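You operate a simulated robot arm through the tools that you are given. There is no shell and no other tool. Be economical: measure what you need, move in short steps, check, and stop when the job is done.

Carry out the task below with a simulated robot arm. There is one attempt and no reset: what you move stays moved.

TASK
Gauge both new shoes and sort them by the 10 m limit.
Fine: One at a time on the anvil, yellow button; over the limit into the red rework tray, else into the green pass tray.

It is judged by the outcome, as a careful person would: the job done as asked, and still so three seconds after it is handed in. It fails if anything else is knocked over, pushed out of place, dropped, spilled or broken.

THE ROBOT
A 7-joint arm with a two-finger parallel gripper, fixed in place. Base frame: the origin is at the foot of the arm, x ahead of it, y to its left, z up; the work surface is at about z = 0.92. Lengths are in m, angles in degrees, forces in N, time in s.
With the tool pointing down near the work surface it reaches from about 0.24 to 0.68 m from the base axis. Its first joint turns from -66.0 to 66.0 degrees. Payload 2.4 kg.
Tool frame: the origin (TCP) lies between the finger pads and is the grasp point; the fingertips stand 0.03 m ahead of it; z points along the fingers, y is the line along which they close. Largest opening 0.094 m; finger width 0.028, thickness 0.01; the body of the gripper, 0.05 by 0.096 m, starts 0.055 m behind the TCP.
Orientation is that of the tool frame in the base frame, as a unit quaternion [w, x, y, z]. With the fingers straight down and closing along the base's y, the tool's x points along the base's -x, its y along +y and its z along -z.

THE INTERFACE
- The arm moves only by the tool arm_command. Its argument "steps" is a list of rows, each an object (a shift or turn left out is 0, a gripper value left out holds the last) with "offset": the shift along the base's x, y, z in m, a list of three; "dr": the turn, a rotation vector about the base's x, y, z in degrees, a list of three; "gripper": the opening, from 0 (shut) to 1 (fully open). In form: [{"offset": [dx, dy, dz], "dr": [rx, ry, rz], "gripper": gripper}, ...]. A call has 1 to 20 rows; each row shifts and turns the commanded pose from where the row before left it. Each row takes 0.2 s and may step no farther than 0.05 m and 8.6 degrees from the row before; otherwise, or with a gripper value out of range, the whole call is refused. A pose out of reach is approached as far as the arm can. The call stops where the force on the tool passes 40 N (or 10 N more than at its start, if that is more) or the arm is blocked; 0.2 s more then pass. The fingers move at their own pace (about 0.153 m/s each) and stop on an object; they squeeze with about 33 N. The grip force told is the motor's: it shows also when the fingers shut on nothing. Time passes only in rows, and 0.2 s behind the last, so rows that do not move let the fingers close. It gives the time, the measured TCP pose, the force on the tool (base axes), the opening and the grip force at its end, in the units of the frame above (readings bear some noise), and new pictures: "views" is both (left out), scene, wrist or none.
- Cameras (640 x 400 px; columns grow to the right, rows downward): "scene" is fixed at [0.0513, 0.469, 1.4707]; the picture's right is [-0.68, -0.73, 0.00], its down [-0.26, 0.24, -0.93] and it looks along [0.68, -0.64, -0.36] (base axes); focal length 365 px, centre (320, 200). "wrist" rides on the gripper at [-0.037, 0, -0.058] in the tool frame; the picture's right is [0.00, -1.00, 0.00], its down [0.97, 0.00, -0.24] and it looks along [0.24, 0.00, 0.97] (tool axes); focal length 218 px, centre (320, 200). There is no depth. A picture from a camera that has moved, and an enlarged one, comes with that camera's place and axes in the base frame and with its lens. The place of the scene camera against the robot may be out by one fixed shift of up to 0.012 m in any direction.
- inspect(camera, box): a new picture of the part [left, top, right, bottom] of that camera's present view, enlarged. No time passes.
- hand_in(): hands the job in; it is judged then, once.

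Work in short steps. Places have to be worked out from the pictures, the camera data and where the tool is seen: move nearer, look again, correct. Check each grasp and each placing, and mend what went wrong. You have 120 turns and 170 pictures in all, those below and enlarged ones among them. Open the gripper and draw the arm clear of the work before you hand the job in, unless the task says otherwise; then end with one line.

The tools are called after "Emit:" by a JSON object that holds its "api" and its "payload". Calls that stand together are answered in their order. arm_command: Moves the arm, as the interface text tells. Its arguments: {"type":"object","properties":{"steps":{"type":"array","items":{"type":"object","properties":{"offset":{"type":"array","items":{"type":"number"}},"dr":{"type":"array","items":{"type":"number"}},"gripper":{"type":"number"}}}},"views":{"type":"string","enum":["both","scene","wrist","none"]}},"required":["steps"]} The other tools are called the same way: inspect (camera, box) takes an enlarged picture of a part of a camera's view; hand_in () hands the job in.

At the start:

```text
time: 0.0
position: [0.3462, 0.0295, 1.2981]
tcp_rot: [0.0, 0.0, 1.0, 0.0]
contact_force: [-0.2, -0.7, 0.8]
opening: 0.094
gripper_force: 0.1
```

scene: 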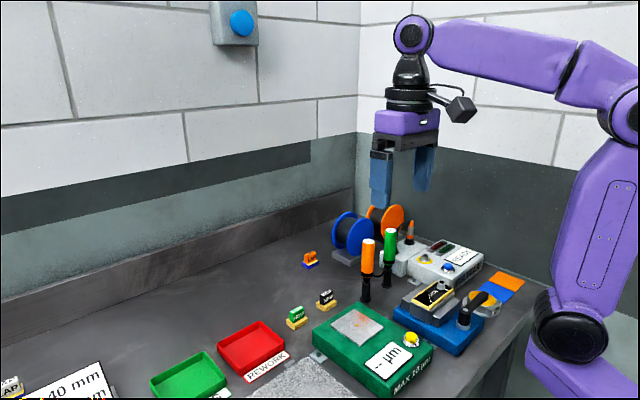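
wrist: 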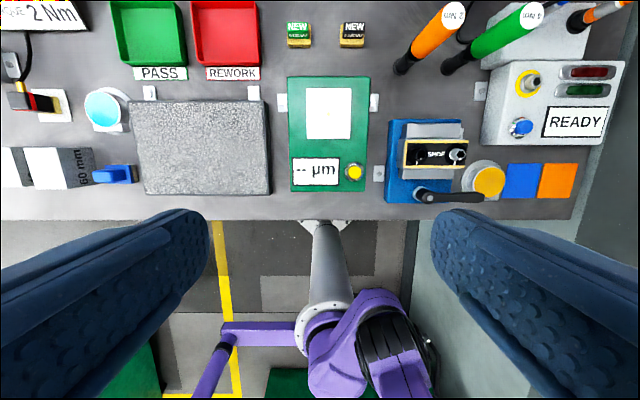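

I start with close looks at the gauge, the shoes and the trays.

Emit:
{"api": "inspect", "payload": {"camera": "scene", "box": [230, 240, 450, 400]}}

Emit:
{"api": "inspect", "payload": {"camera": "wrist", "box": [100, 0, 400, 210]}}

```text
2.50 times, centred on (340, 320) of scene
camera zoom: at [0.0513, 0.469, 1.4707], right [-0.68, -0.73, 0.0], down [-0.26, 0.24, -0.93], along [0.68, -0.64, -0.36], focal length 912 px, centre (270, -100)
```

zoom: 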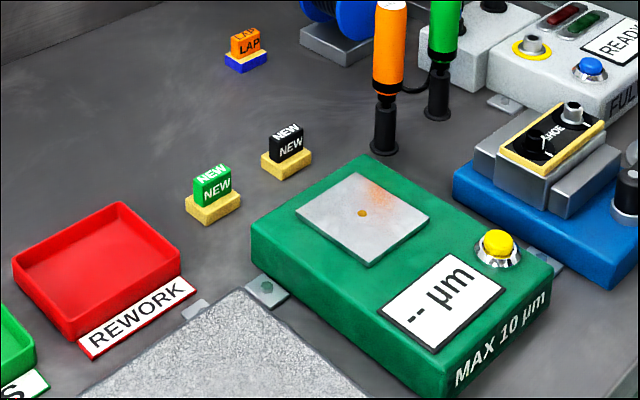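

```text
1.90 times, centred on (250, 105) of wrist
camera zoom: at [0.384, 0.03, 1.356], right [0.0, -1.0, 0.0], down [-0.97, 0.0, 0.24], along [-0.24, 0.0, -0.97], focal length 416 px, centre (453, 381)
```

zoom: 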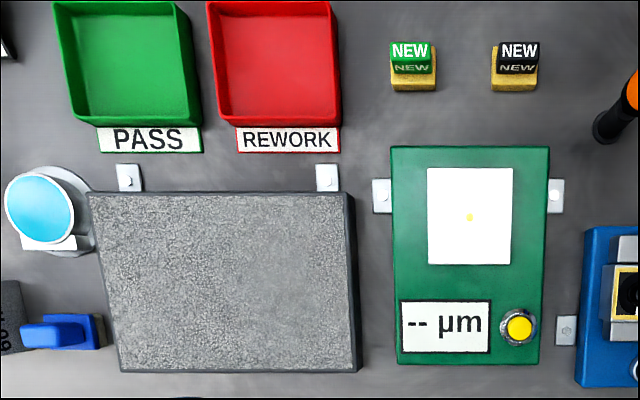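

The gauge has a centre dot on its anvil, and the shoes stand at about (0.56, 0.064) and (0.56, -0.023). I move above them for a closer look.

Emit:
{"api": "arm_command", "payload": {"steps": [{"offset": [0.043, -0.002, -0.033]}, {"offset": [0.043, -0.002, -0.033]}, {"offset": [0.043, -0.002, -0.033]}, {"offset": [0.043, -0.002, -0.033]}, {"offset": [0.042, -0.001, -0.033]}, {"offset": [0, 0, -0.033]}, {}]}}

```text
refused: row 1 steps farther than a row can; nothing moved
```

The combined step was too long, so I use smaller rows.

Emit:
{"api": "arm_command", "payload": {"steps": [{"offset": [0.035, -0.001, -0.03]}, {"offset": [0.035, -0.001, -0.03]}, {"offset": [0.035, -0.002, -0.03]}, {"offset": [0.035, -0.002, -0.03]}, {"offset": [0.035, -0.002, -0.03]}, {"offset": [0.035, -0.002, -0.03]}, {}]}}

```text
time: 1.6
position: [0.5548, 0.0207, 1.1173]
tcp_rot: [0.002, -0.001, 1.0, 0.0]
contact_force: [0.0, 0.3, -0.1]
opening: 0.0939
gripper_force: 0.0
camera wrist: at [0.5928, 0.0212, 1.1758], right [0.0, -1.0, 0.0], down [-0.97, 0.0, 0.24], along [-0.24, 0.0, -0.97], focal length 218 px, centre (320, 200)
```

scene: 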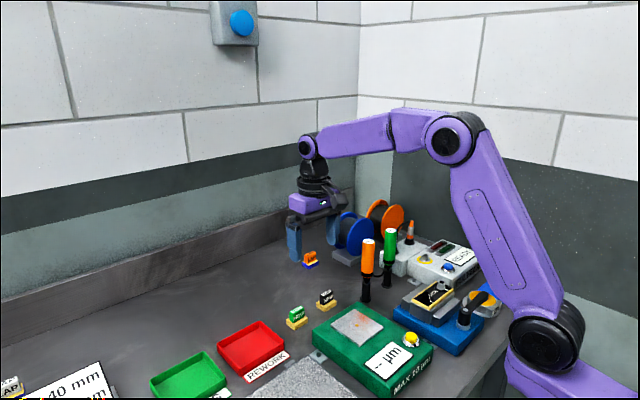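
wrist: 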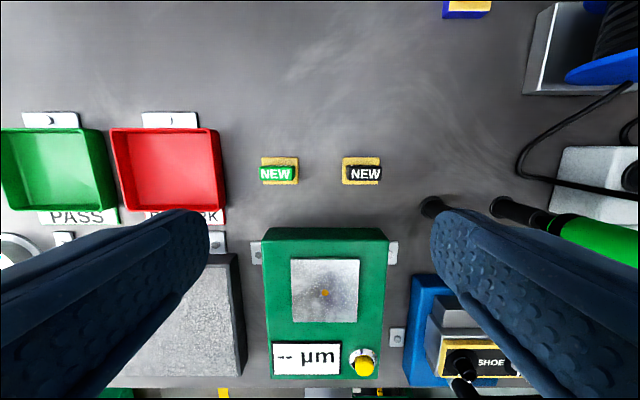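

The shoes are now well in view; I enlarge for their sizes and the gauge.

Emit:
{"api": "inspect", "payload": {"camera": "wrist", "box": [240, 130, 400, 230]}}

Emit:
{"api": "inspect", "payload": {"camera": "wrist", "box": [230, 220, 420, 390]}}

```text
4.00 times, centred on (320, 180) of wrist
camera zoom: at [0.5928, 0.0212, 1.1758], right [0.0, -1.0, 0.0], down [-0.97, 0.0, 0.24], along [-0.24, 0.0, -0.97], focal length 873 px, centre (320, 280)
```

zoom: 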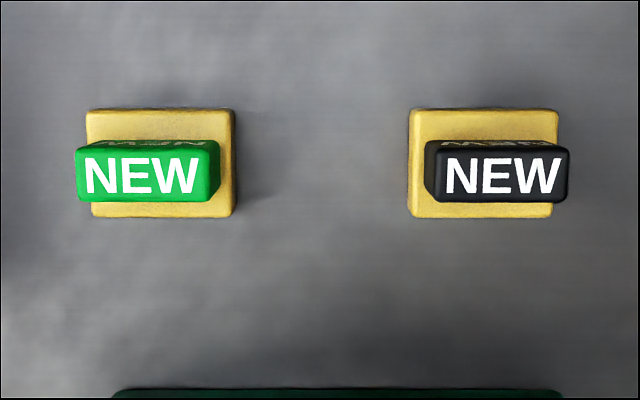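

```text
2.35 times, centred on (325, 305) of wrist
camera zoom: at [0.5928, 0.0212, 1.1758], right [0.0, -1.0, 0.0], down [-0.97, 0.0, 0.24], along [-0.24, 0.0, -0.97], focal length 514 px, centre (308, -47)
```

zoom: 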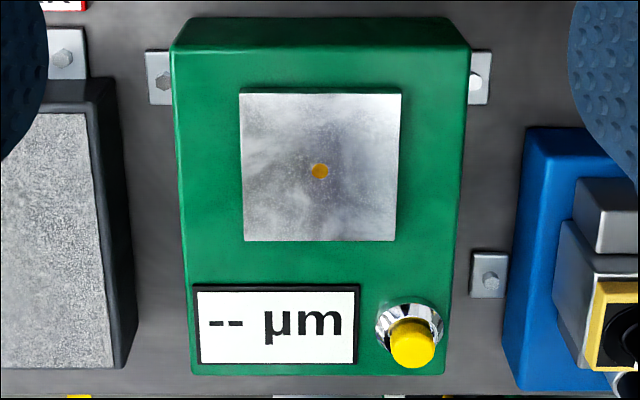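

Estimates: anvil centre ≈ (0.4355, 0.015, 0.966), button ≈ (0.340, -0.030, 0.975), green shoe ≈ (0.567, 0.0655). Now I need the shoe heights before grasping.

Emit:
{"api": "inspect", "payload": {"camera": "scene", "box": [275, 275, 355, 335]}}

Emit:
{"api": "arm_command", "payload": {"steps": [{"offset": [0.012, 0.02, -0.02], "gripper": 0.7}, {"offset": [0, 0.024, -0.03]}, {}], "views": "wrist"}}

```text
6.67 times, centred on (315, 305) of scene
camera zoom: at [0.0513, 0.469, 1.4707], right [-0.68, -0.73, 0.0], down [-0.26, 0.24, -0.93], along [0.68, -0.64, -0.36], focal length 2431 px, centre (353, -500)
```

zoom: 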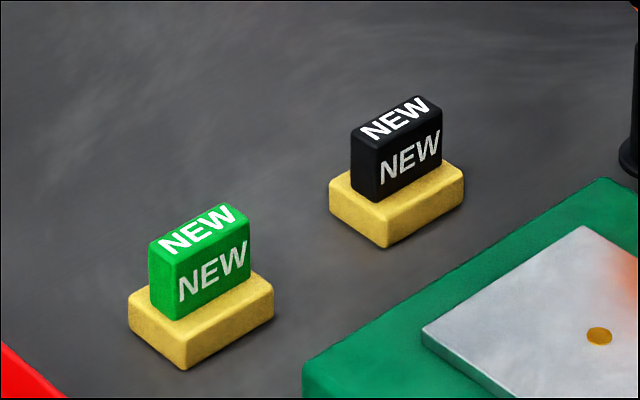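

```text
time: 2.4
position: [0.5685, 0.0635, 1.0666]
tcp_rot: [-0.001, 0.001, 1.0, 0.0]
contact_force: [0.2, -0.4, 0.2]
opening: 0.0659
gripper_force: 0.0
camera wrist: at [0.6063, 0.0648, 1.1261], right [0.0, -1.0, 0.0], down [-0.97, 0.0, 0.24], along [-0.24, 0.0, -0.97], focal length 218 px, centre (320, 200)
```

wrist: 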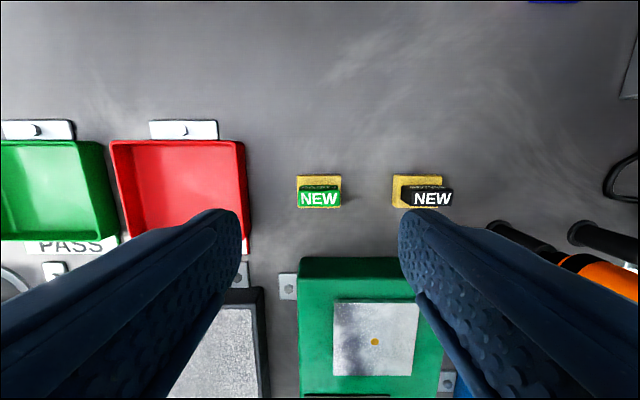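

Base is ~12 mm high, the block tops out at ~0.952. I centre at (0.565, 0.065) and descend to put the fingertips just above the base.

Emit:
{"api": "arm_command", "payload": {"steps": [{"offset": [-0.003, 0.0015, -0.03]}, {"offset": [0, 0, -0.03]}, {"offset": [0, 0, -0.025]}, {}], "views": "both"}}

```text
time: 3.4
position: [0.5647, 0.0642, 0.9841]
tcp_rot: [0.0, 0.0, 1.0, -0.001]
contact_force: [0.6, 0.4, -0.1]
opening: 0.0656
gripper_force: 0.0
camera wrist: at [0.6025, 0.0651, 1.0421], right [0.0, -1.0, 0.0], down [-0.97, 0.0, 0.24], along [-0.24, 0.0, -0.97], focal length 218 px, centre (320, 200)
```

scene: 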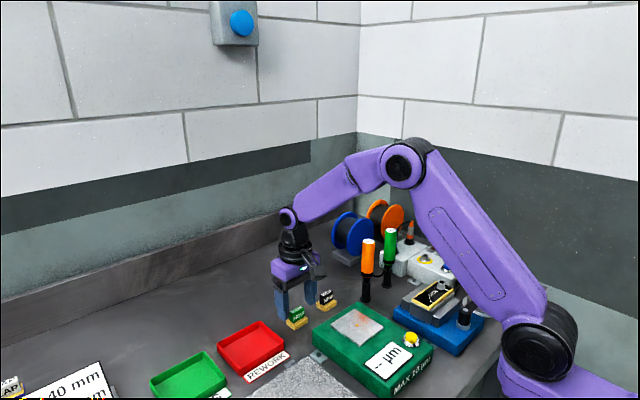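
wrist: 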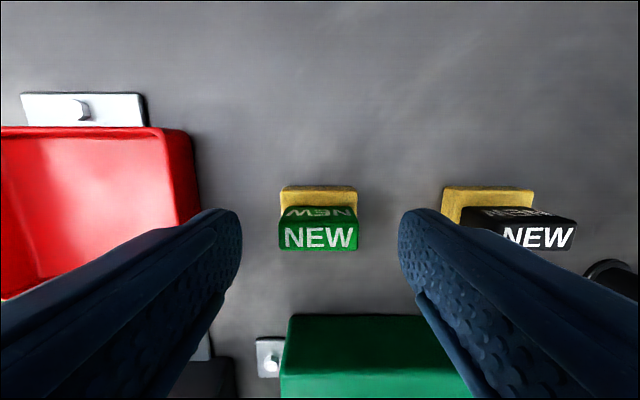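

Well centred between the fingers. Lower 18 mm more and close.

Emit:
{"api": "arm_command", "payload": {"steps": [{"offset": [0, 0.0005, -0.018]}, {}, {"gripper": 0.0}, {}, {}], "views": "wrist"}}

```text
time: 4.6
position: [0.5645, 0.0654, 0.9649]
tcp_rot: [0.0, 0.0, 1.0, 0.0]
contact_force: [0.7, 1.0, -0.4]
opening: 0.0331
gripper_force: 33.3
camera wrist: at [0.6024, 0.0657, 1.0236], right [0.0, -1.0, 0.0], down [-0.97, 0.0, 0.24], along [-0.24, 0.0, -0.97], focal length 218 px, centre (320, 200)
```

wrist: 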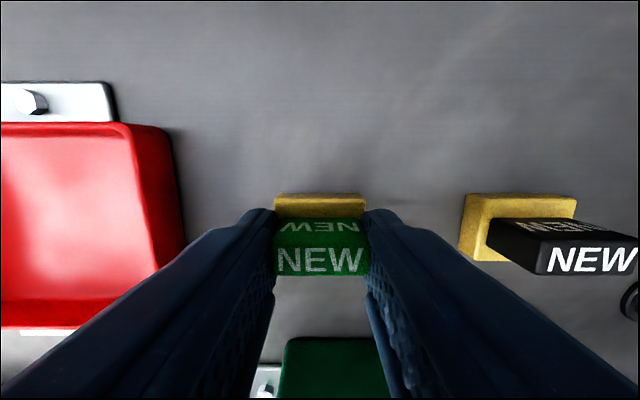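

Gripped (33 mm, 33 N). Lift and carry toward the anvil, stopping high to look.

Emit:
{"api": "arm_command", "payload": {"steps": [{"offset": [0, 0, 0.03]}, {"offset": [0, 0, 0.04]}, {"offset": [0, 0, 0.03]}, {"offset": [-0.033, -0.013, 0]}, {"offset": [-0.033, -0.013, 0]}, {"offset": [-0.033, -0.012, 0]}, {"offset": [-0.03, -0.012, 0]}, {}, {}]}}

```text
time: 6.6
position: [0.4379, 0.0156, 1.0644]
tcp_rot: [0.0, 0.0, 1.0, 0.0]
contact_force: [0.5, -0.2, -0.7]
opening: 0.0326
gripper_force: 32.9
camera wrist: at [0.4756, 0.0157, 1.1224], right [0.0, -1.0, 0.0], down [-0.97, 0.0, 0.24], along [-0.24, 0.0, -0.97], focal length 218 px, centre (320, 200)
```

scene: 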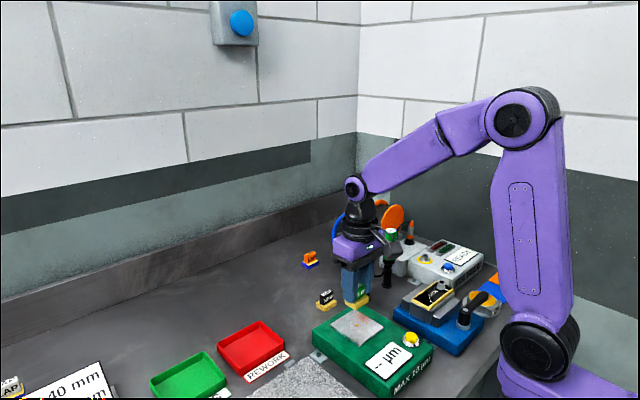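
wrist: 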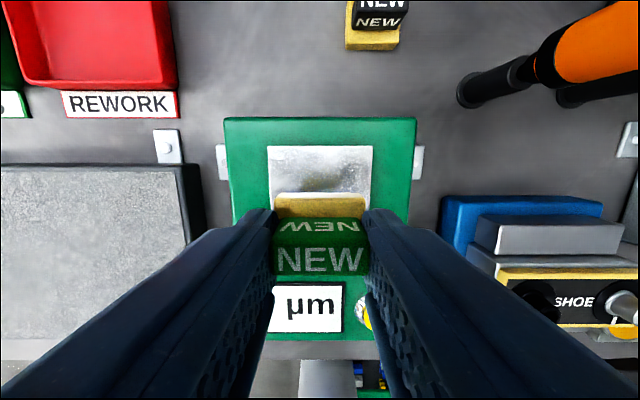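

The anvil spans x 0.396–0.476, centred y ≈ 0.0155; alignment is good. Lower toward it, creeping at the end.

Emit:
{"api": "arm_command", "payload": {"steps": [{"offset": [-0.002, 0, -0.025]}, {"offset": [0, 0, -0.02]}, {}, {}]}}

```text
time: 7.6
position: [0.4334, 0.0142, 1.0187]
tcp_rot: [0.0, 0.0, 1.0, 0.0]
contact_force: [1.0, -0.7, -1.1]
opening: 0.033
gripper_force: 32.9
camera wrist: at [0.4717, 0.0151, 1.0765], right [0.0, -1.0, 0.0], down [-0.97, 0.0, 0.24], along [-0.24, 0.0, -0.97], focal length 218 px, centre (320, 200)
```

scene: 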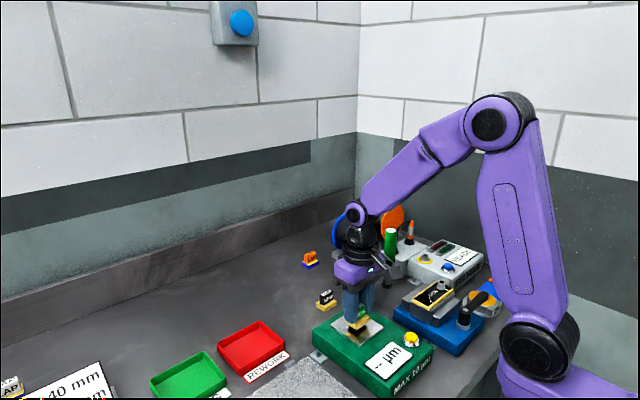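
wrist: 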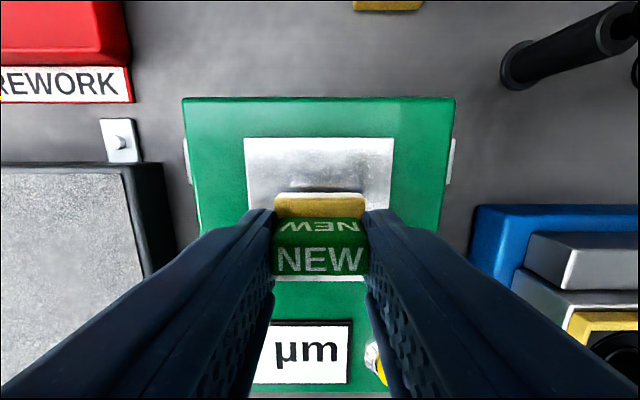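

Still free of contact; a few millimetres remain. I creep down watching the force.

Emit:
{"api": "arm_command", "payload": {"steps": [{"offset": [0.0015, 0, -0.002]}, {"offset": [0, 0, -0.002]}, {"offset": [0, 0, -0.002]}, {}], "views": "none"}}

Emit:
{"api": "inspect", "payload": {"camera": "scene", "box": [310, 290, 400, 350]}}

```text
time: 8.6
position: [0.4355, 0.014, 1.0125]
tcp_rot: [0.0, 0.0, 1.0, 0.0]
contact_force: [0.0, -0.1, 0.6]
opening: 0.0326
gripper_force: 32.8
```

```text
6.67 times, centred on (355, 320) of scene
camera zoom: at [0.0513, 0.469, 1.4707], right [-0.68, -0.73, 0.0], down [-0.26, 0.24, -0.93], along [0.68, -0.64, -0.36], focal length 2431 px, centre (87, -600)
```

zoom: 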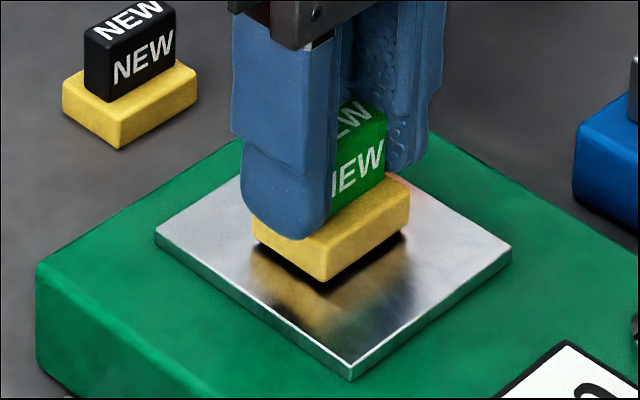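

Very close above the plate with no contact yet. I continue in 1 mm steps.

Emit:
{"api": "arm_command", "payload": {"steps": [{"offset": [0, 0, -0.001]}, {"offset": [0, 0, -0.001]}, {}], "views": "none"}}

Emit:
{"api": "inspect", "payload": {"camera": "scene", "box": [310, 290, 400, 350]}}

```text
time: 9.4
position: [0.4357, 0.0161, 1.0107]
tcp_rot: [0.0, 0.0, 1.0, 0.0]
contact_force: [0.2, -0.7, -1.1]
opening: 0.0326
gripper_force: 33.4
```

```text
6.67 times, centred on (355, 320) of scene
camera zoom: at [0.0513, 0.469, 1.4707], right [-0.68, -0.73, 0.0], down [-0.26, 0.24, -0.93], along [0.68, -0.64, -0.36], focal length 2431 px, centre (87, -600)
```

zoom: 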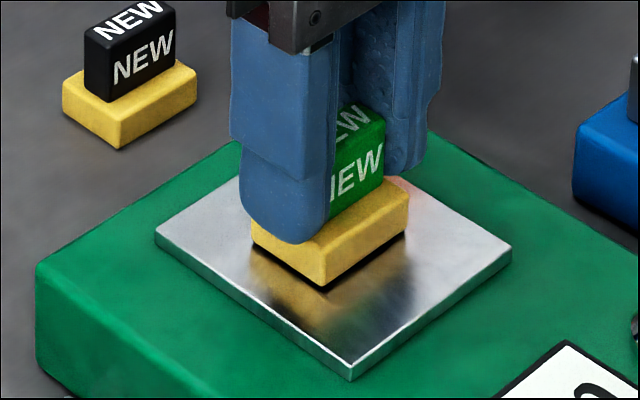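

Still no contact force, another millimetre or two.

Emit:
{"api": "arm_command", "payload": {"steps": [{"offset": [0, 0, -0.001]}, {}], "views": "none"}}

Emit:
{"api": "arm_command", "payload": {"steps": [{"offset": [0, 0, -0.001]}, {}], "views": "none"}}

Emit:
{"api": "inspect", "payload": {"camera": "scene", "box": [310, 290, 400, 350]}}

```text
time: 10.0
position: [0.4356, 0.0165, 1.0117]
tcp_rot: [0.0, 0.0, 1.0, 0.0]
contact_force: [-1.3, -0.2, 2.0]
opening: 0.0327
gripper_force: 32.5
```

```text
time: 10.6
position: [0.4352, 0.0168, 1.0107]
tcp_rot: [0.001, -0.002, 1.0, 0.0]
contact_force: [-7.2, 1.0, 28.1]
opening: 0.0329
gripper_force: 33.2
```

```text
6.67 times, centred on (355, 320) of scene
camera zoom: at [0.0507, 0.469, 1.4707], right [-0.68, -0.73, 0.0], down [-0.26, 0.24, -0.93], along [0.68, -0.64, -0.36], focal length 2431 px, centre (87, -600)
```

zoom: 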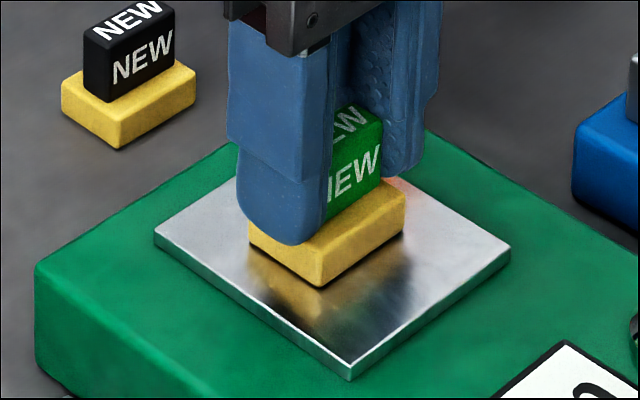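

Contact (28 N). I ease up 1 mm, release, and rise.

Emit:
{"api": "arm_command", "payload": {"steps": [{"offset": [0, 0, 0.001]}, {"gripper": 0.6}, {}, {"offset": [0, 0, 0.03]}, {"offset": [0, 0, 0.04]}, {}]}}

```text
time: 12.0
position: [0.4355, 0.0156, 1.0813]
tcp_rot: [0.0, -0.002, 1.0, -0.001]
contact_force: [0.7, -0.2, -0.4]
opening: 0.0563
gripper_force: 0.1
camera wrist: at [0.4739, 0.0174, 1.1394], right [0.0, -1.0, 0.0], down [-0.97, 0.0, 0.24], along [-0.24, 0.0, -0.97], focal length 218 px, centre (320, 200)
```

scene: 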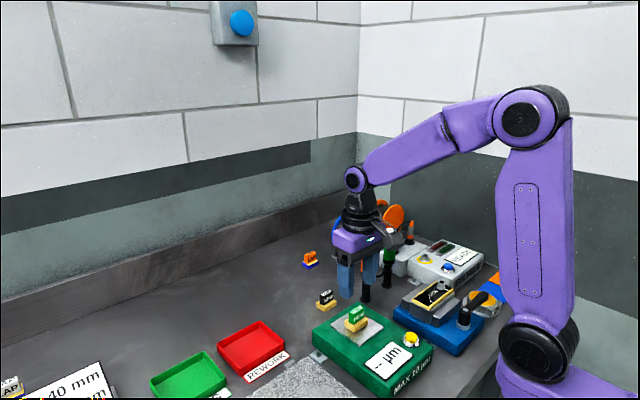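
wrist: 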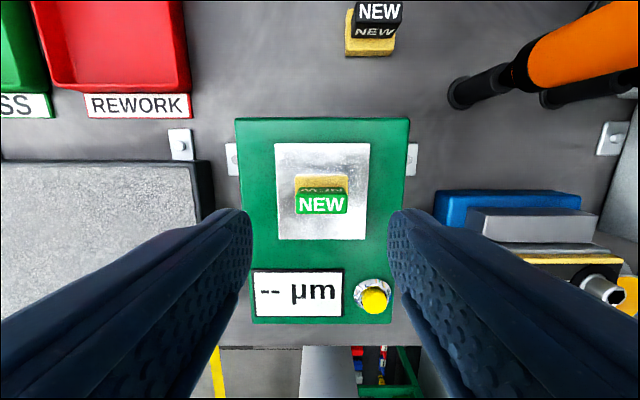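

The shoe sits centred. Button estimated at (0.342, -0.031, 0.975); I close the fingers and hover over it.

Emit:
{"api": "arm_command", "payload": {"steps": [{"offset": [0, 0, 0.01], "gripper": 0}, {"offset": [-0.032, -0.016, 0]}, {"offset": [-0.032, -0.016, 0]}, {"offset": [-0.0295, -0.0148, 0]}, {"offset": [0, 0, -0.03]}, {"offset": [0, 0, -0.02]}, {}]}}

Emit:
{"api": "inspect", "payload": {"camera": "scene", "box": [340, 300, 460, 390]}}

```text
time: 13.6
position: [0.3412, -0.0313, 1.0413]
tcp_rot: [0.0, 0.0, 1.0, 0.0]
contact_force: [-0.3, 0.3, -0.3]
opening: 0.0
gripper_force: 33.9
camera wrist: at [0.3796, -0.0309, 1.099], right [0.0, -1.0, 0.0], down [-0.97, 0.0, 0.24], along [-0.24, 0.0, -0.97], focal length 218 px, centre (320, 200)
```

scene: 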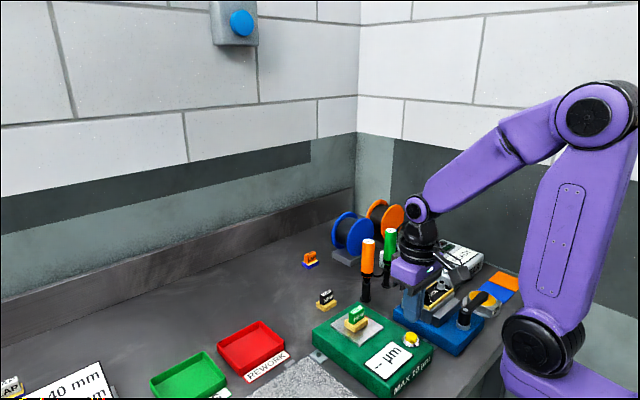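
wrist: 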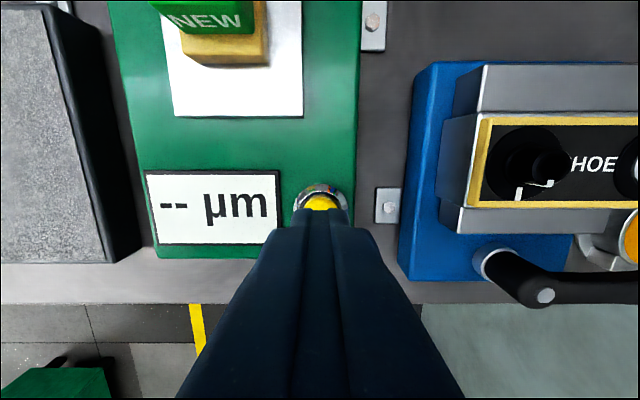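

```text
4.44 times, centred on (400, 345) of scene
camera zoom: at [0.0513, 0.469, 1.4707], right [-0.68, -0.73, 0.0], down [-0.26, 0.24, -0.93], along [0.68, -0.64, -0.36], focal length 1620 px, centre (-36, -444)
```

zoom: 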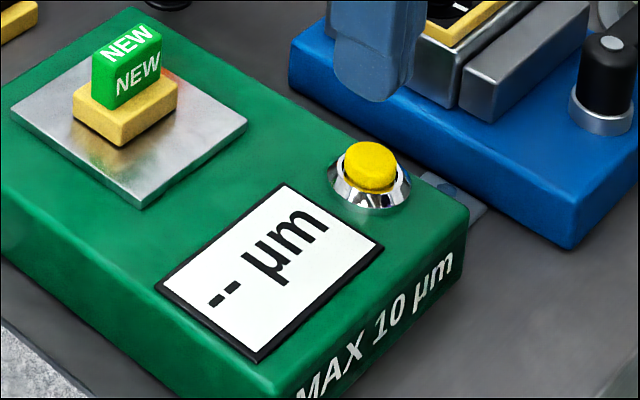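

Lined up in y; the button centre seems ~2 mm farther in x. I come down to just above it, then press in small steps.

Emit:
{"api": "arm_command", "payload": {"steps": [{"offset": [0.002, 0, -0.015]}, {"offset": [0, 0, -0.012]}, {"offset": [0, 0, -0.003]}, {"offset": [0, 0, -0.002]}, {}]}}

Emit:
{"api": "inspect", "payload": {"camera": "scene", "box": [340, 300, 460, 390]}}

```text
time: 14.8
position: [0.3432, -0.0306, 1.0092]
tcp_rot: [0.0, 0.0, 1.0, 0.0]
contact_force: [0.3, 0.5, 0.2]
opening: 0.0
gripper_force: 33.0
camera wrist: at [0.3815, -0.0309, 1.0664], right [0.0, -1.0, 0.0], down [-0.97, 0.0, 0.24], along [-0.24, 0.0, -0.97], focal length 218 px, centre (320, 200)
```

scene: 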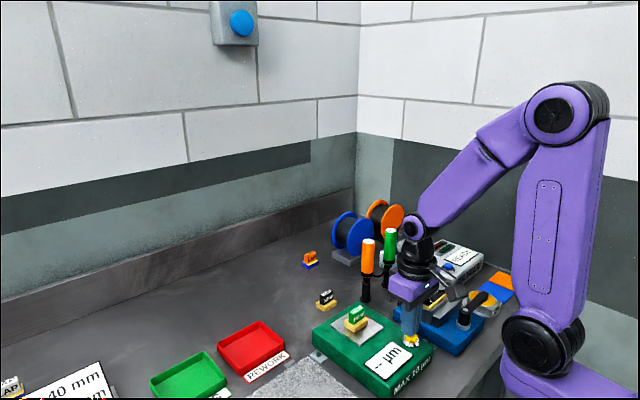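
wrist: 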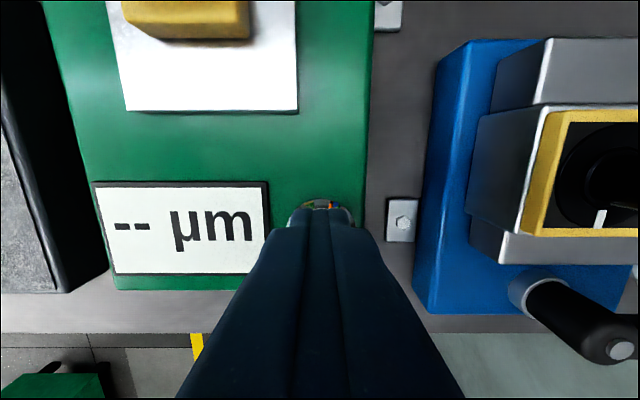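

```text
4.44 times, centred on (400, 345) of scene
camera zoom: at [0.0513, 0.469, 1.4707], right [-0.68, -0.73, 0.0], down [-0.26, 0.24, -0.93], along [0.68, -0.64, -0.36], focal length 1620 px, centre (-36, -444)
```

zoom: 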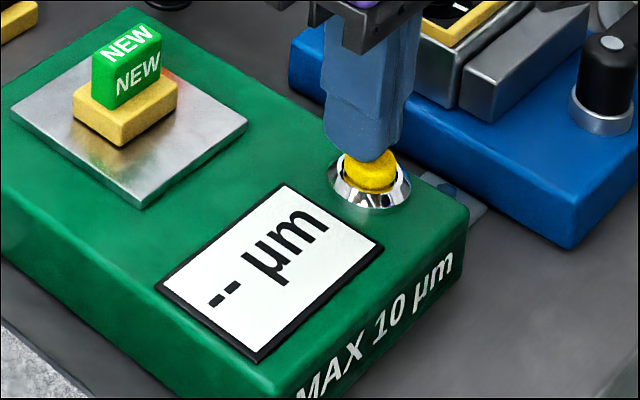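

The tip is right above the button; I press down in 1 mm steps.

Emit:
{"api": "arm_command", "payload": {"steps": [{"offset": [-0.001, 0, -0.002]}, {"offset": [0, 0, -0.001]}, {"offset": [0, 0, -0.001]}, {"offset": [0, 0, -0.001]}, {}], "views": "none"}}

Emit:
{"api": "inspect", "payload": {"camera": "scene", "box": [340, 300, 460, 390]}}

```text
time: 16.0
position: [0.3432, -0.0322, 1.0037]
tcp_rot: [0.0, 0.0, 1.0, 0.001]
contact_force: [-0.8, -0.7, 1.4]
opening: 0.0
gripper_force: 32.7
```

```text
4.44 times, centred on (400, 345) of scene
camera zoom: at [0.0513, 0.469, 1.4707], right [-0.68, -0.73, 0.0], down [-0.26, 0.24, -0.93], along [0.68, -0.64, -0.36], focal length 1620 px, centre (-36, -444)
```

zoom: 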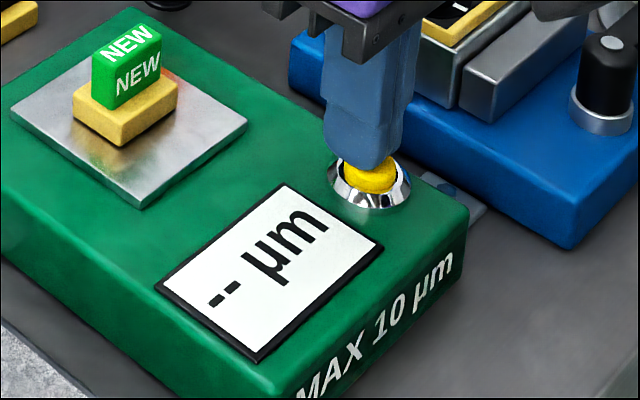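

Contact is just beginning; press on 2–3 mm.

Emit:
{"api": "arm_command", "payload": {"steps": [{"offset": [0, 0, -0.001]}, {"offset": [0, 0, -0.001]}, {"offset": [0, 0, -0.001]}, {}], "views": "none"}}

Emit:
{"api": "inspect", "payload": {"camera": "scene", "box": [340, 300, 460, 390]}}

```text
time: 17.0
position: [0.3441, -0.0308, 1.0002]
tcp_rot: [-0.001, -0.001, 1.0, 0.0]
contact_force: [0.6, -0.2, 3.8]
opening: 0.0
gripper_force: 33.1
```

```text
4.44 times, centred on (400, 345) of scene
camera zoom: at [0.0513, 0.469, 1.4707], right [-0.68, -0.73, 0.0], down [-0.26, 0.24, -0.93], along [0.68, -0.64, -0.36], focal length 1620 px, centre (-36, -444)
```

zoom: 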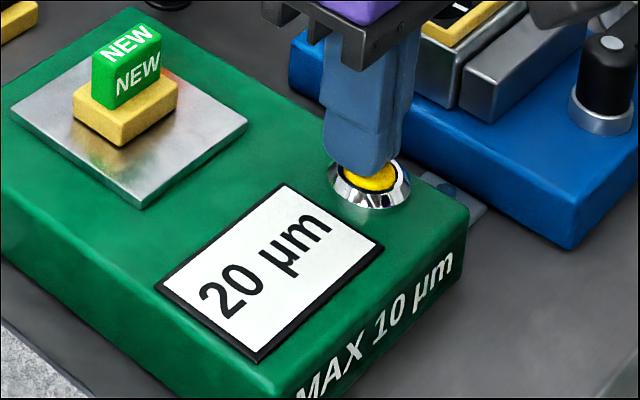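

It reads 20 µm: green shoe over the limit. I release the button, rise, return above the shoe, and confirm the reading stays.

Emit:
{"api": "arm_command", "payload": {"steps": [{"offset": [0, 0, 0.01]}, {"offset": [0, 0, 0.04]}, {"offset": [0, 0, 0.04]}, {"offset": [0.031, 0.016, 0], "gripper": 0.6}, {"offset": [0.031, 0.015, 0]}, {"offset": [0.03, 0.0158, 0]}, {}]}}

Emit:
{"api": "inspect", "payload": {"camera": "scene", "box": [310, 290, 460, 390]}}

```text
time: 18.6
position: [0.4357, 0.0161, 1.0902]
tcp_rot: [0.0, 0.0, 1.0, 0.0]
contact_force: [-0.2, -0.3, 0.1]
opening: 0.0563
gripper_force: 0.0
camera wrist: at [0.4729, 0.0169, 1.1499], right [0.0, -1.0, 0.0], down [-0.97, 0.0, 0.24], along [-0.24, 0.0, -0.97], focal length 218 px, centre (320, 200)
```

scene: 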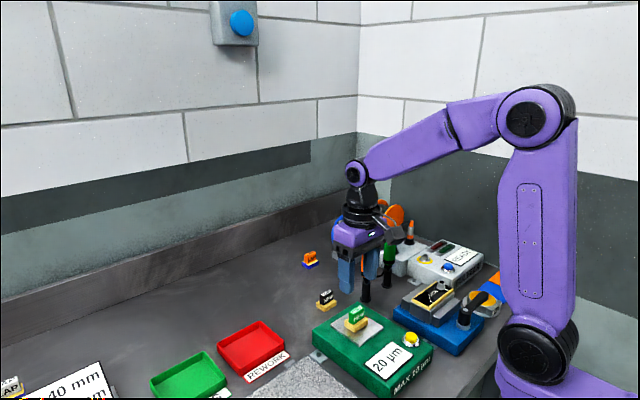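
wrist: 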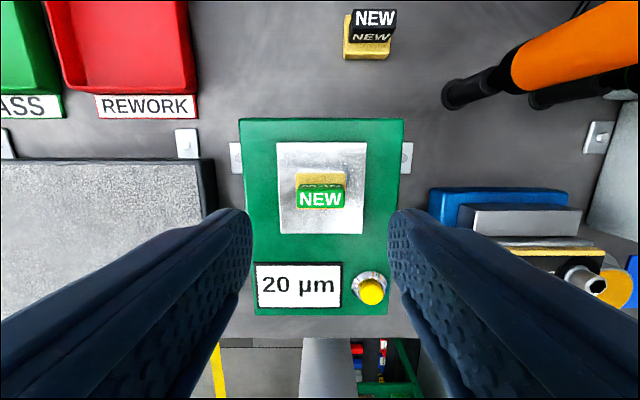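

```text
4.00 times, centred on (385, 340) of scene
camera zoom: at [0.0513, 0.469, 1.4707], right [-0.68, -0.73, 0.0], down [-0.26, 0.24, -0.93], along [0.68, -0.64, -0.36], focal length 1458 px, centre (60, -360)
```

zoom: 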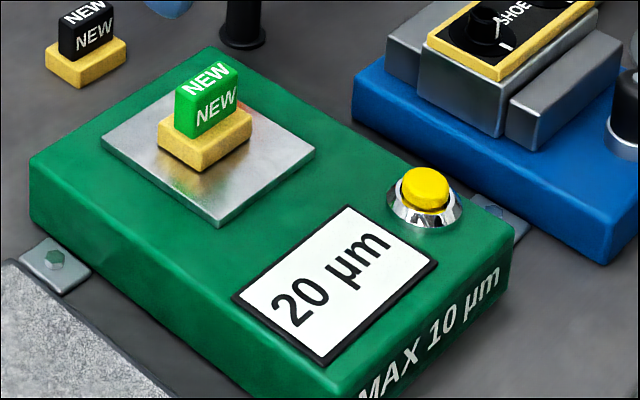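

Confirmed 20 µm. Regrasp the green shoe (descend to z ≈ 1.0115) and lift.

Emit:
{"api": "arm_command", "payload": {"steps": [{"offset": [0, 0, -0.04]}, {"offset": [0, 0, -0.038]}, {}, {"gripper": 0}, {}, {}, {"offset": [0, 0, 0.03]}, {"offset": [0, 0, 0.04]}, {}]}}

```text
time: 20.6
position: [0.4337, 0.0159, 1.0845]
tcp_rot: [0.0, 0.0, 1.0, 0.0]
contact_force: [0.3, 0.2, -0.2]
opening: 0.0329
gripper_force: 32.9
camera wrist: at [0.4704, 0.0164, 1.1417], right [0.0, -1.0, 0.0], down [-0.97, 0.0, 0.24], along [-0.24, 0.0, -0.97], focal length 218 px, centre (320, 200)
```

scene: 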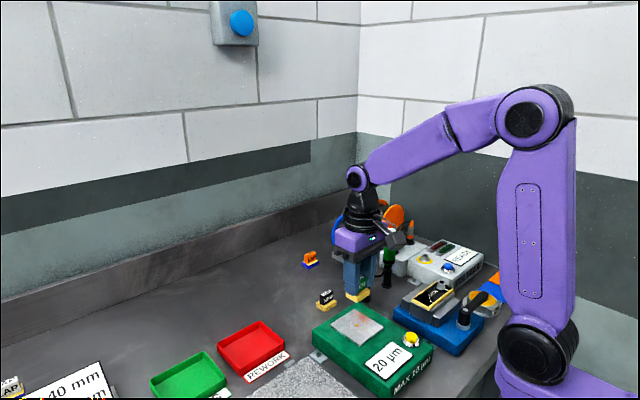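
wrist: 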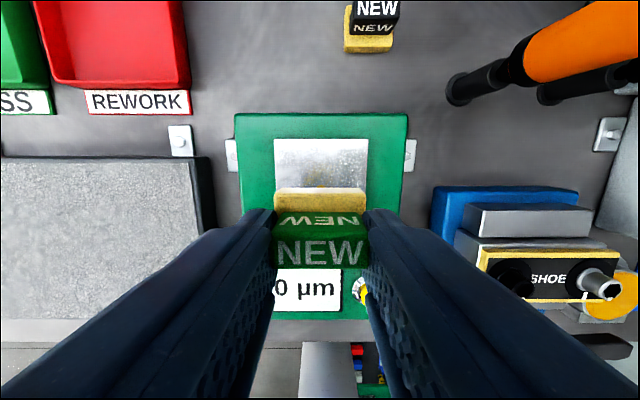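

Holding the green shoe. Red tray is centred at about (0.563, 0.177); I carry it there at height and look.

Emit:
{"api": "arm_command", "payload": {"steps": [{"offset": [0.026, 0.0322, 0]}, {"offset": [0.026, 0.0322, 0]}, {"offset": [0.026, 0.0322, 0]}, {"offset": [0.026, 0.0322, 0]}, {"offset": [0.025, 0.0322, 0]}, {}, {}]}}

```text
time: 22.2
position: [0.5634, 0.1768, 1.0829]
tcp_rot: [0.0, 0.0, 1.0, 0.0]
contact_force: [0.7, 0.7, 0.1]
opening: 0.0328
gripper_force: 33.1
camera wrist: at [0.6012, 0.1773, 1.1404], right [0.0, -1.0, 0.0], down [-0.97, 0.0, 0.24], along [-0.24, 0.0, -0.97], focal length 218 px, centre (320, 200)
```

scene: 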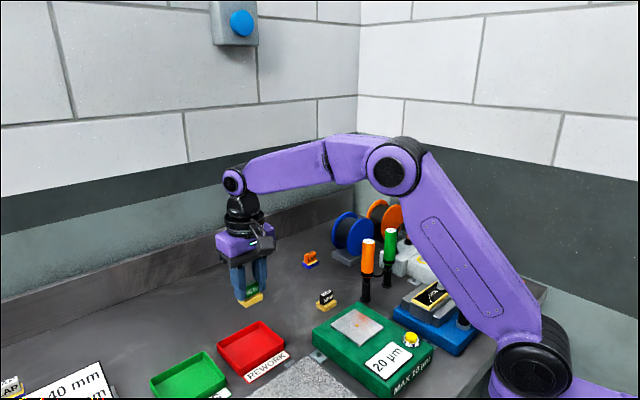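
wrist: 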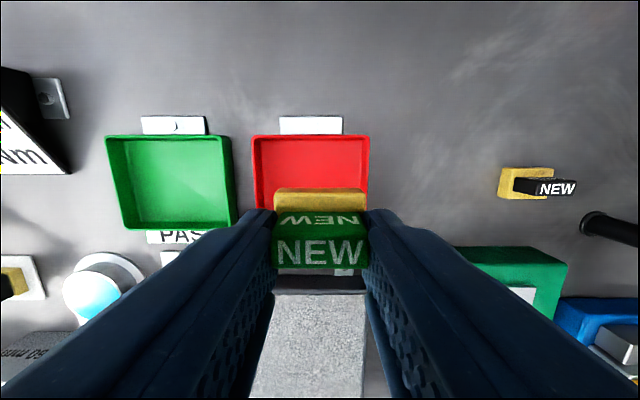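

Tray refined to centre (0.567, 0.184). Adjust and lower into it.

Emit:
{"api": "arm_command", "payload": {"steps": [{"offset": [0.003, 0.007, -0.02]}, {"offset": [0, 0, -0.04]}, {"offset": [0, 0, -0.035]}, {}, {}]}}

Emit:
{"api": "inspect", "payload": {"camera": "scene", "box": [190, 290, 310, 390]}}

```text
time: 23.4
position: [0.5666, 0.1833, 0.9863]
tcp_rot: [0.0, 0.001, 1.0, -0.001]
contact_force: [-0.5, -0.2, -0.5]
opening: 0.0329
gripper_force: 33.0
camera wrist: at [0.6048, 0.1838, 1.0452], right [0.0, -1.0, 0.0], down [-0.97, 0.0, 0.24], along [-0.24, 0.0, -0.97], focal length 218 px, centre (320, 200)
```

scene: 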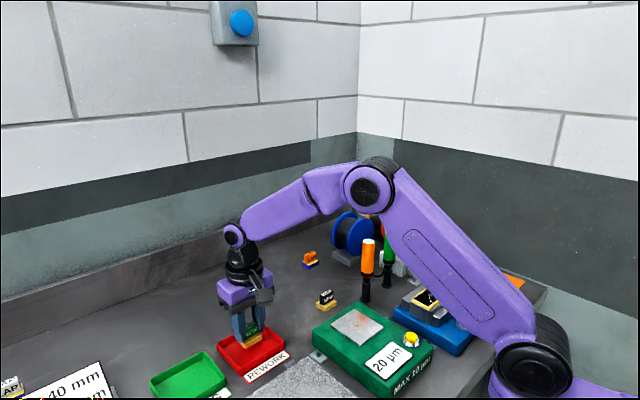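
wrist: 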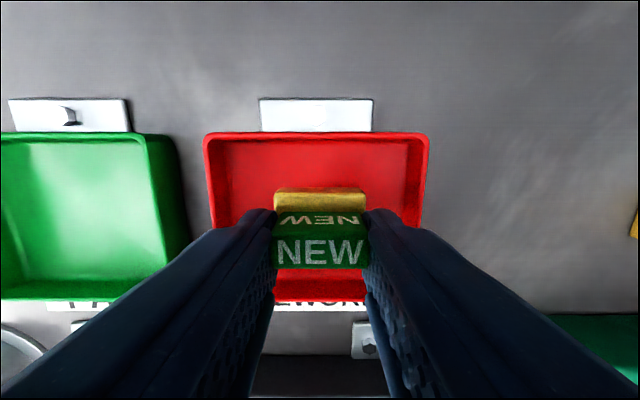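

```text
4.00 times, centred on (250, 340) of scene
camera zoom: at [0.0513, 0.469, 1.4707], right [-0.68, -0.73, 0.0], down [-0.26, 0.24, -0.93], along [0.68, -0.64, -0.36], focal length 1458 px, centre (600, -360)
```

zoom: 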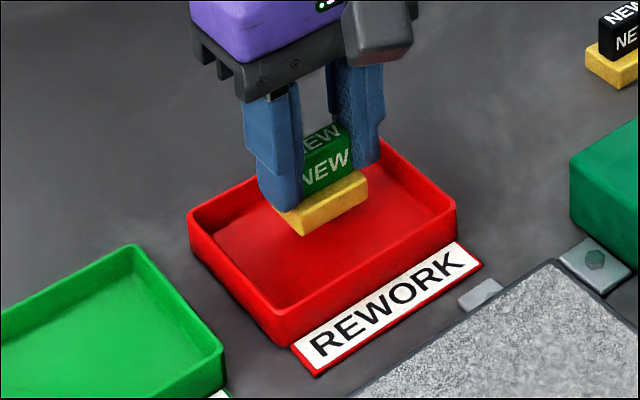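

Centred. Lower 12 mm, then creep to contact.

Emit:
{"api": "arm_command", "payload": {"steps": [{"offset": [0.002, 0, -0.012]}, {"offset": [0, 0, -0.002]}, {"offset": [0, 0, -0.001]}, {}], "views": "none"}}

Emit:
{"api": "inspect", "payload": {"camera": "scene", "box": [190, 290, 310, 390]}}

```text
time: 24.4
position: [0.5701, 0.1832, 0.9725]
tcp_rot: [0.0, 0.0, 1.0, 0.001]
contact_force: [0.1, -0.3, -0.4]
opening: 0.0327
gripper_force: 33.3
```

```text
4.00 times, centred on (250, 340) of scene
camera zoom: at [0.0513, 0.469, 1.4707], right [-0.68, -0.73, 0.0], down [-0.26, 0.24, -0.93], along [0.68, -0.64, -0.36], focal length 1458 px, centre (600, -360)
```

zoom: 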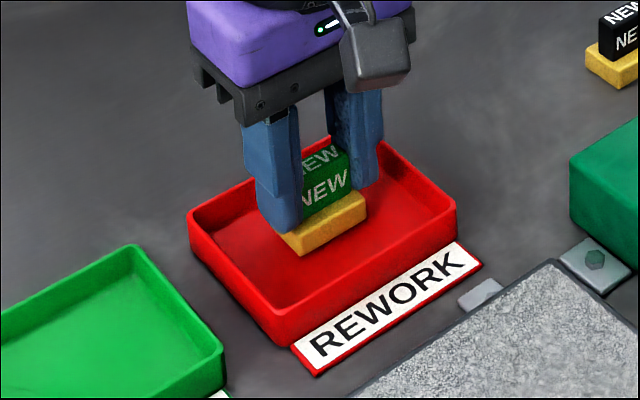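

Still free. Continue down 1 mm at a time.

Emit:
{"api": "arm_command", "payload": {"steps": [{"offset": [0, 0, -0.001]}, {"offset": [0, 0, -0.001]}, {}], "views": "none"}}

Emit:
{"api": "arm_command", "payload": {"steps": [{"offset": [0, 0, -0.001]}, {}], "views": "none"}}

```text
time: 25.2
position: [0.5701, 0.182, 0.9702]
tcp_rot: [0.0, 0.0, 1.0, 0.0]
contact_force: [0.4, 0.1, 0.2]
opening: 0.0328
gripper_force: 33.2
```

```text
time: 25.8
position: [0.5689, 0.183, 0.9688]
tcp_rot: [-0.001, 0.0, 1.0, 0.0]
contact_force: [-1.1, -0.1, 3.4]
opening: 0.0328
gripper_force: 33.5
```

Light contact (3.4 N): the shoe is on the tray floor. Release and rise.

Emit:
{"api": "arm_command", "payload": {"steps": [{"gripper": 0.55}, {}, {"offset": [0, 0, 0.03]}, {"offset": [0, 0, 0.045]}, {"offset": [0, 0, 0.045]}, {}]}}

Emit:
{"api": "inspect", "payload": {"camera": "scene", "box": [190, 290, 310, 390]}}

```text
time: 27.2
position: [0.5699, 0.183, 1.0885]
tcp_rot: [0.0, 0.0, 1.0, 0.001]
contact_force: [0.3, 0.5, -0.8]
opening: 0.0518
gripper_force: 0.1
camera wrist: at [0.6078, 0.1834, 1.147], right [0.0, -1.0, 0.0], down [-0.97, 0.0, 0.24], along [-0.24, 0.0, -0.97], focal length 218 px, centre (320, 200)
```

scene: 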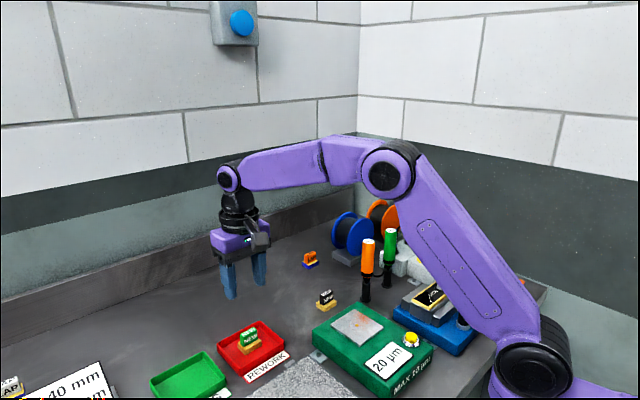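
wrist: 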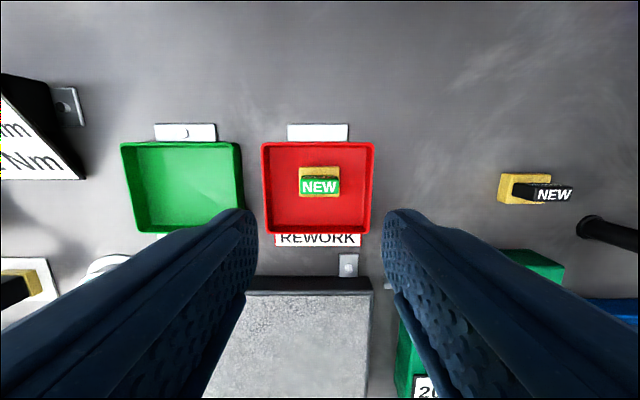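

```text
4.00 times, centred on (250, 340) of scene
camera zoom: at [0.0513, 0.469, 1.4707], right [-0.68, -0.73, 0.0], down [-0.26, 0.24, -0.93], along [0.68, -0.64, -0.36], focal length 1458 px, centre (600, -360)
```

zoom: 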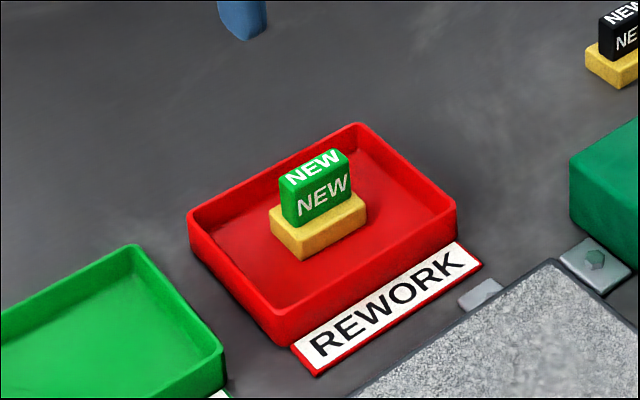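

Green shoe sits upright in the rework tray. Now to the black shoe at about (0.565, -0.0245).

Emit:
{"api": "arm_command", "payload": {"steps": [{"offset": [0, -0.042, 0], "gripper": 0.7}, {"offset": [0, -0.042, 0]}, {"offset": [0, -0.042, 0]}, {"offset": [0, -0.042, 0]}, {"offset": [-0.005, -0.0395, 0]}, {"offset": [0, 0, -0.04]}, {"offset": [0, 0, -0.035]}, {}]}}

```text
time: 29.0
position: [0.5639, -0.0225, 1.0162]
tcp_rot: [0.0, -0.001, 1.0, 0.0]
contact_force: [1.1, -0.1, -0.2]
opening: 0.0659
gripper_force: 0.0
camera wrist: at [0.6019, -0.0222, 1.0754], right [0.0, -1.0, 0.0], down [-0.97, 0.0, 0.24], along [-0.24, 0.0, -0.97], focal length 218 px, centre (320, 200)
```

scene: 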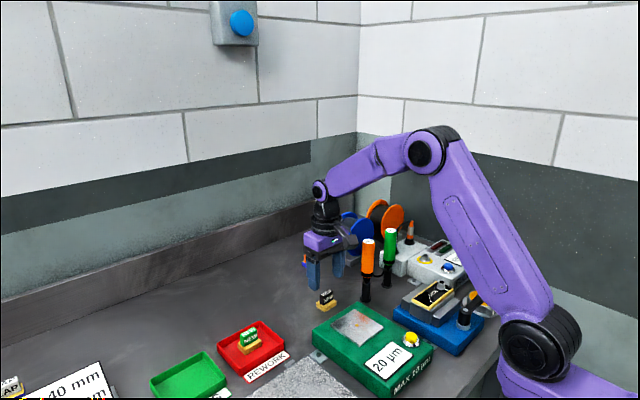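
wrist: 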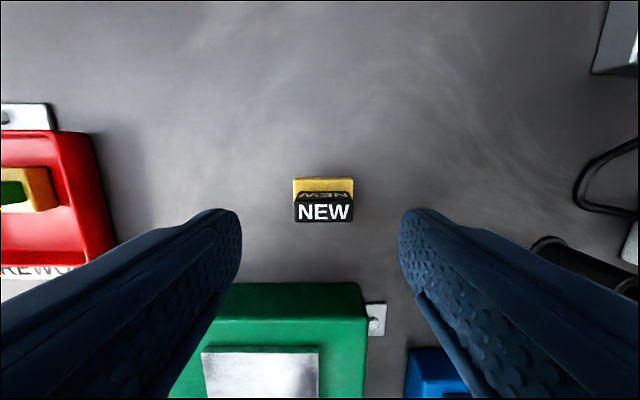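

Centred within 1–2 mm. Descend to z ≈ 0.965 and grip.

Emit:
{"api": "arm_command", "payload": {"steps": [{"offset": [0, -0.0015, -0.03]}, {"offset": [0, 0, -0.019]}, {}, {}, {"gripper": 0.0}, {}, {}], "views": "wrist"}}

```text
time: 30.6
position: [0.5638, -0.0234, 0.9676]
tcp_rot: [0.001, 0.0, 1.0, 0.0]
contact_force: [-0.2, -0.1, 0.1]
opening: 0.0328
gripper_force: 33.5
camera wrist: at [0.602, -0.0237, 1.0253], right [0.0, -1.0, 0.0], down [-0.97, 0.0, 0.24], along [-0.24, 0.0, -0.97], focal length 218 px, centre (320, 200)
```

wrist: 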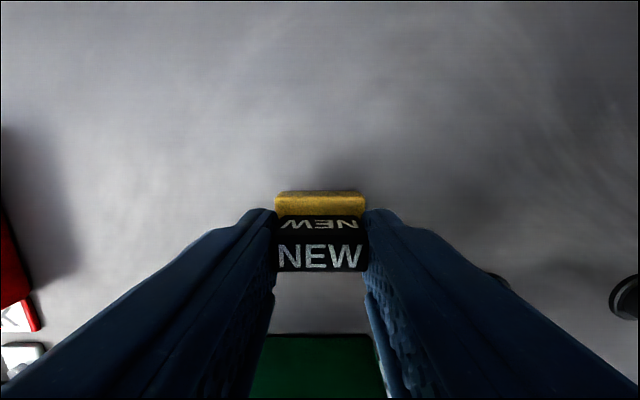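

Gripped. Lift and carry to above the anvil.

Emit:
{"api": "arm_command", "payload": {"steps": [{"offset": [0, 0, 0.03]}, {"offset": [0, 0, 0.04]}, {"offset": [0, 0, 0.03]}, {"offset": [-0.033, 0.01, 0]}, {"offset": [-0.033, 0.01, 0]}, {"offset": [-0.033, 0.01, 0]}, {"offset": [-0.0293, 0.0095, 0]}, {}, {"offset": [0, 0, -0.025]}, {"offset": [0, 0, -0.02]}, {}, {}]}}

```text
time: 33.2
position: [0.4339, 0.0124, 1.0203]
tcp_rot: [0.0, 0.001, 1.0, 0.0]
contact_force: [0.4, 0.9, -0.3]
opening: 0.0327
gripper_force: 32.6
camera wrist: at [0.4725, 0.0137, 1.078], right [0.0, -1.0, 0.0], down [-0.97, 0.0, 0.24], along [-0.24, 0.0, -0.97], focal length 218 px, centre (320, 200)
```

scene: 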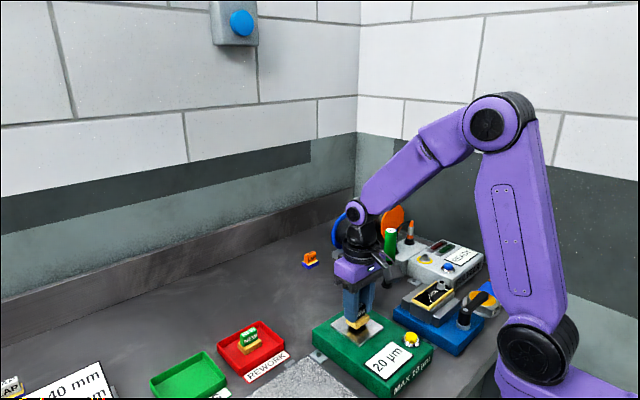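
wrist: 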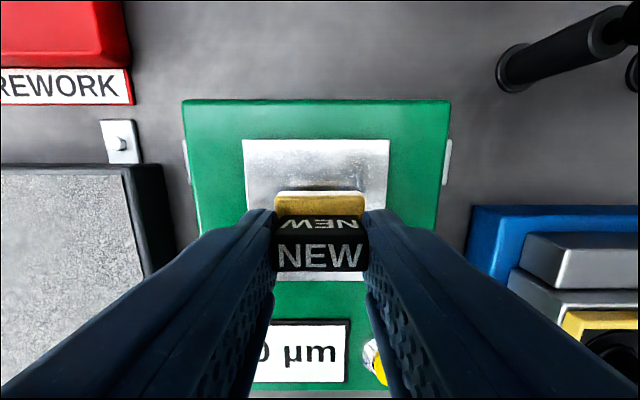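

Anvil is ~1.5 mm to the left; shift y +0.0015, x +0.001 and creep down.

Emit:
{"api": "arm_command", "payload": {"steps": [{"offset": [0.001, 0.0015, -0.003]}, {"offset": [0, 0, -0.002]}, {}], "views": "none"}}

Emit:
{"api": "arm_command", "payload": {"steps": [{"offset": [0, 0, -0.001]}, {}], "views": "none"}}

Emit:
{"api": "arm_command", "payload": {"steps": [{"offset": [0, 0, -0.001]}, {}], "views": "none"}}

```text
time: 34.0
position: [0.4355, 0.0157, 1.0161]
tcp_rot: [0.0, 0.0, 1.0, 0.001]
contact_force: [0.7, 0.3, 0.4]
opening: 0.0328
gripper_force: 33.0
```

```text
time: 34.6
position: [0.436, 0.0155, 1.0139]
tcp_rot: [0.0, 0.0, 1.0, 0.0]
contact_force: [0.0, 0.6, -0.6]
opening: 0.033
gripper_force: 33.0
```

```text
time: 35.2
position: [0.4371, 0.0154, 1.0129]
tcp_rot: [0.0, 0.0, 1.0, 0.0]
contact_force: [0.9, 0.5, 0.0]
opening: 0.0329
gripper_force: 33.2
```

No contact yet; continue in smaller steps.

Emit:
{"api": "arm_command", "payload": {"steps": [{"offset": [0, 0, -0.0007]}, {}], "views": "none"}}

Emit:
{"api": "arm_command", "payload": {"steps": [{"offset": [0, 0, -0.0005]}, {}], "views": "none"}}

Emit:
{"api": "inspect", "payload": {"camera": "scene", "box": [310, 290, 400, 350]}}

```text
time: 35.8
position: [0.4382, 0.0157, 1.0126]
tcp_rot: [0.0, 0.0, 1.0, 0.0]
contact_force: [-0.9, -1.7, 7.3]
opening: 0.0329
gripper_force: 33.5
```

```text
time: 36.4
position: [0.4376, 0.0159, 1.0119]
tcp_rot: [0.002, 0.0, 1.0, 0.0]
contact_force: [-2.2, -3.4, 13.7]
opening: 0.0329
gripper_force: 32.8
```

```text
6.67 times, centred on (355, 320) of scene
camera zoom: at [0.0511, 0.4689, 1.4707], right [-0.68, -0.73, 0.0], down [-0.26, 0.24, -0.93], along [0.68, -0.64, -0.36], focal length 2431 px, centre (87, -600)
```

zoom: 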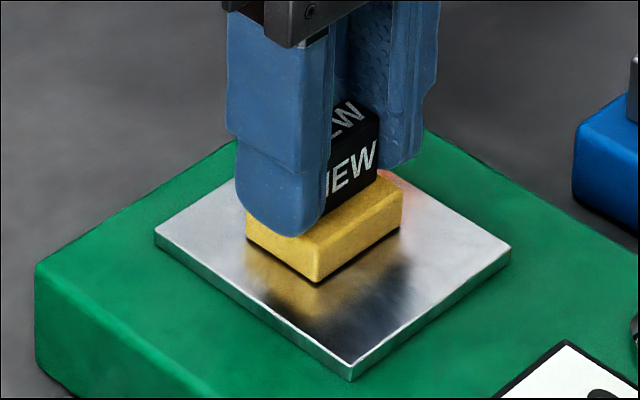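

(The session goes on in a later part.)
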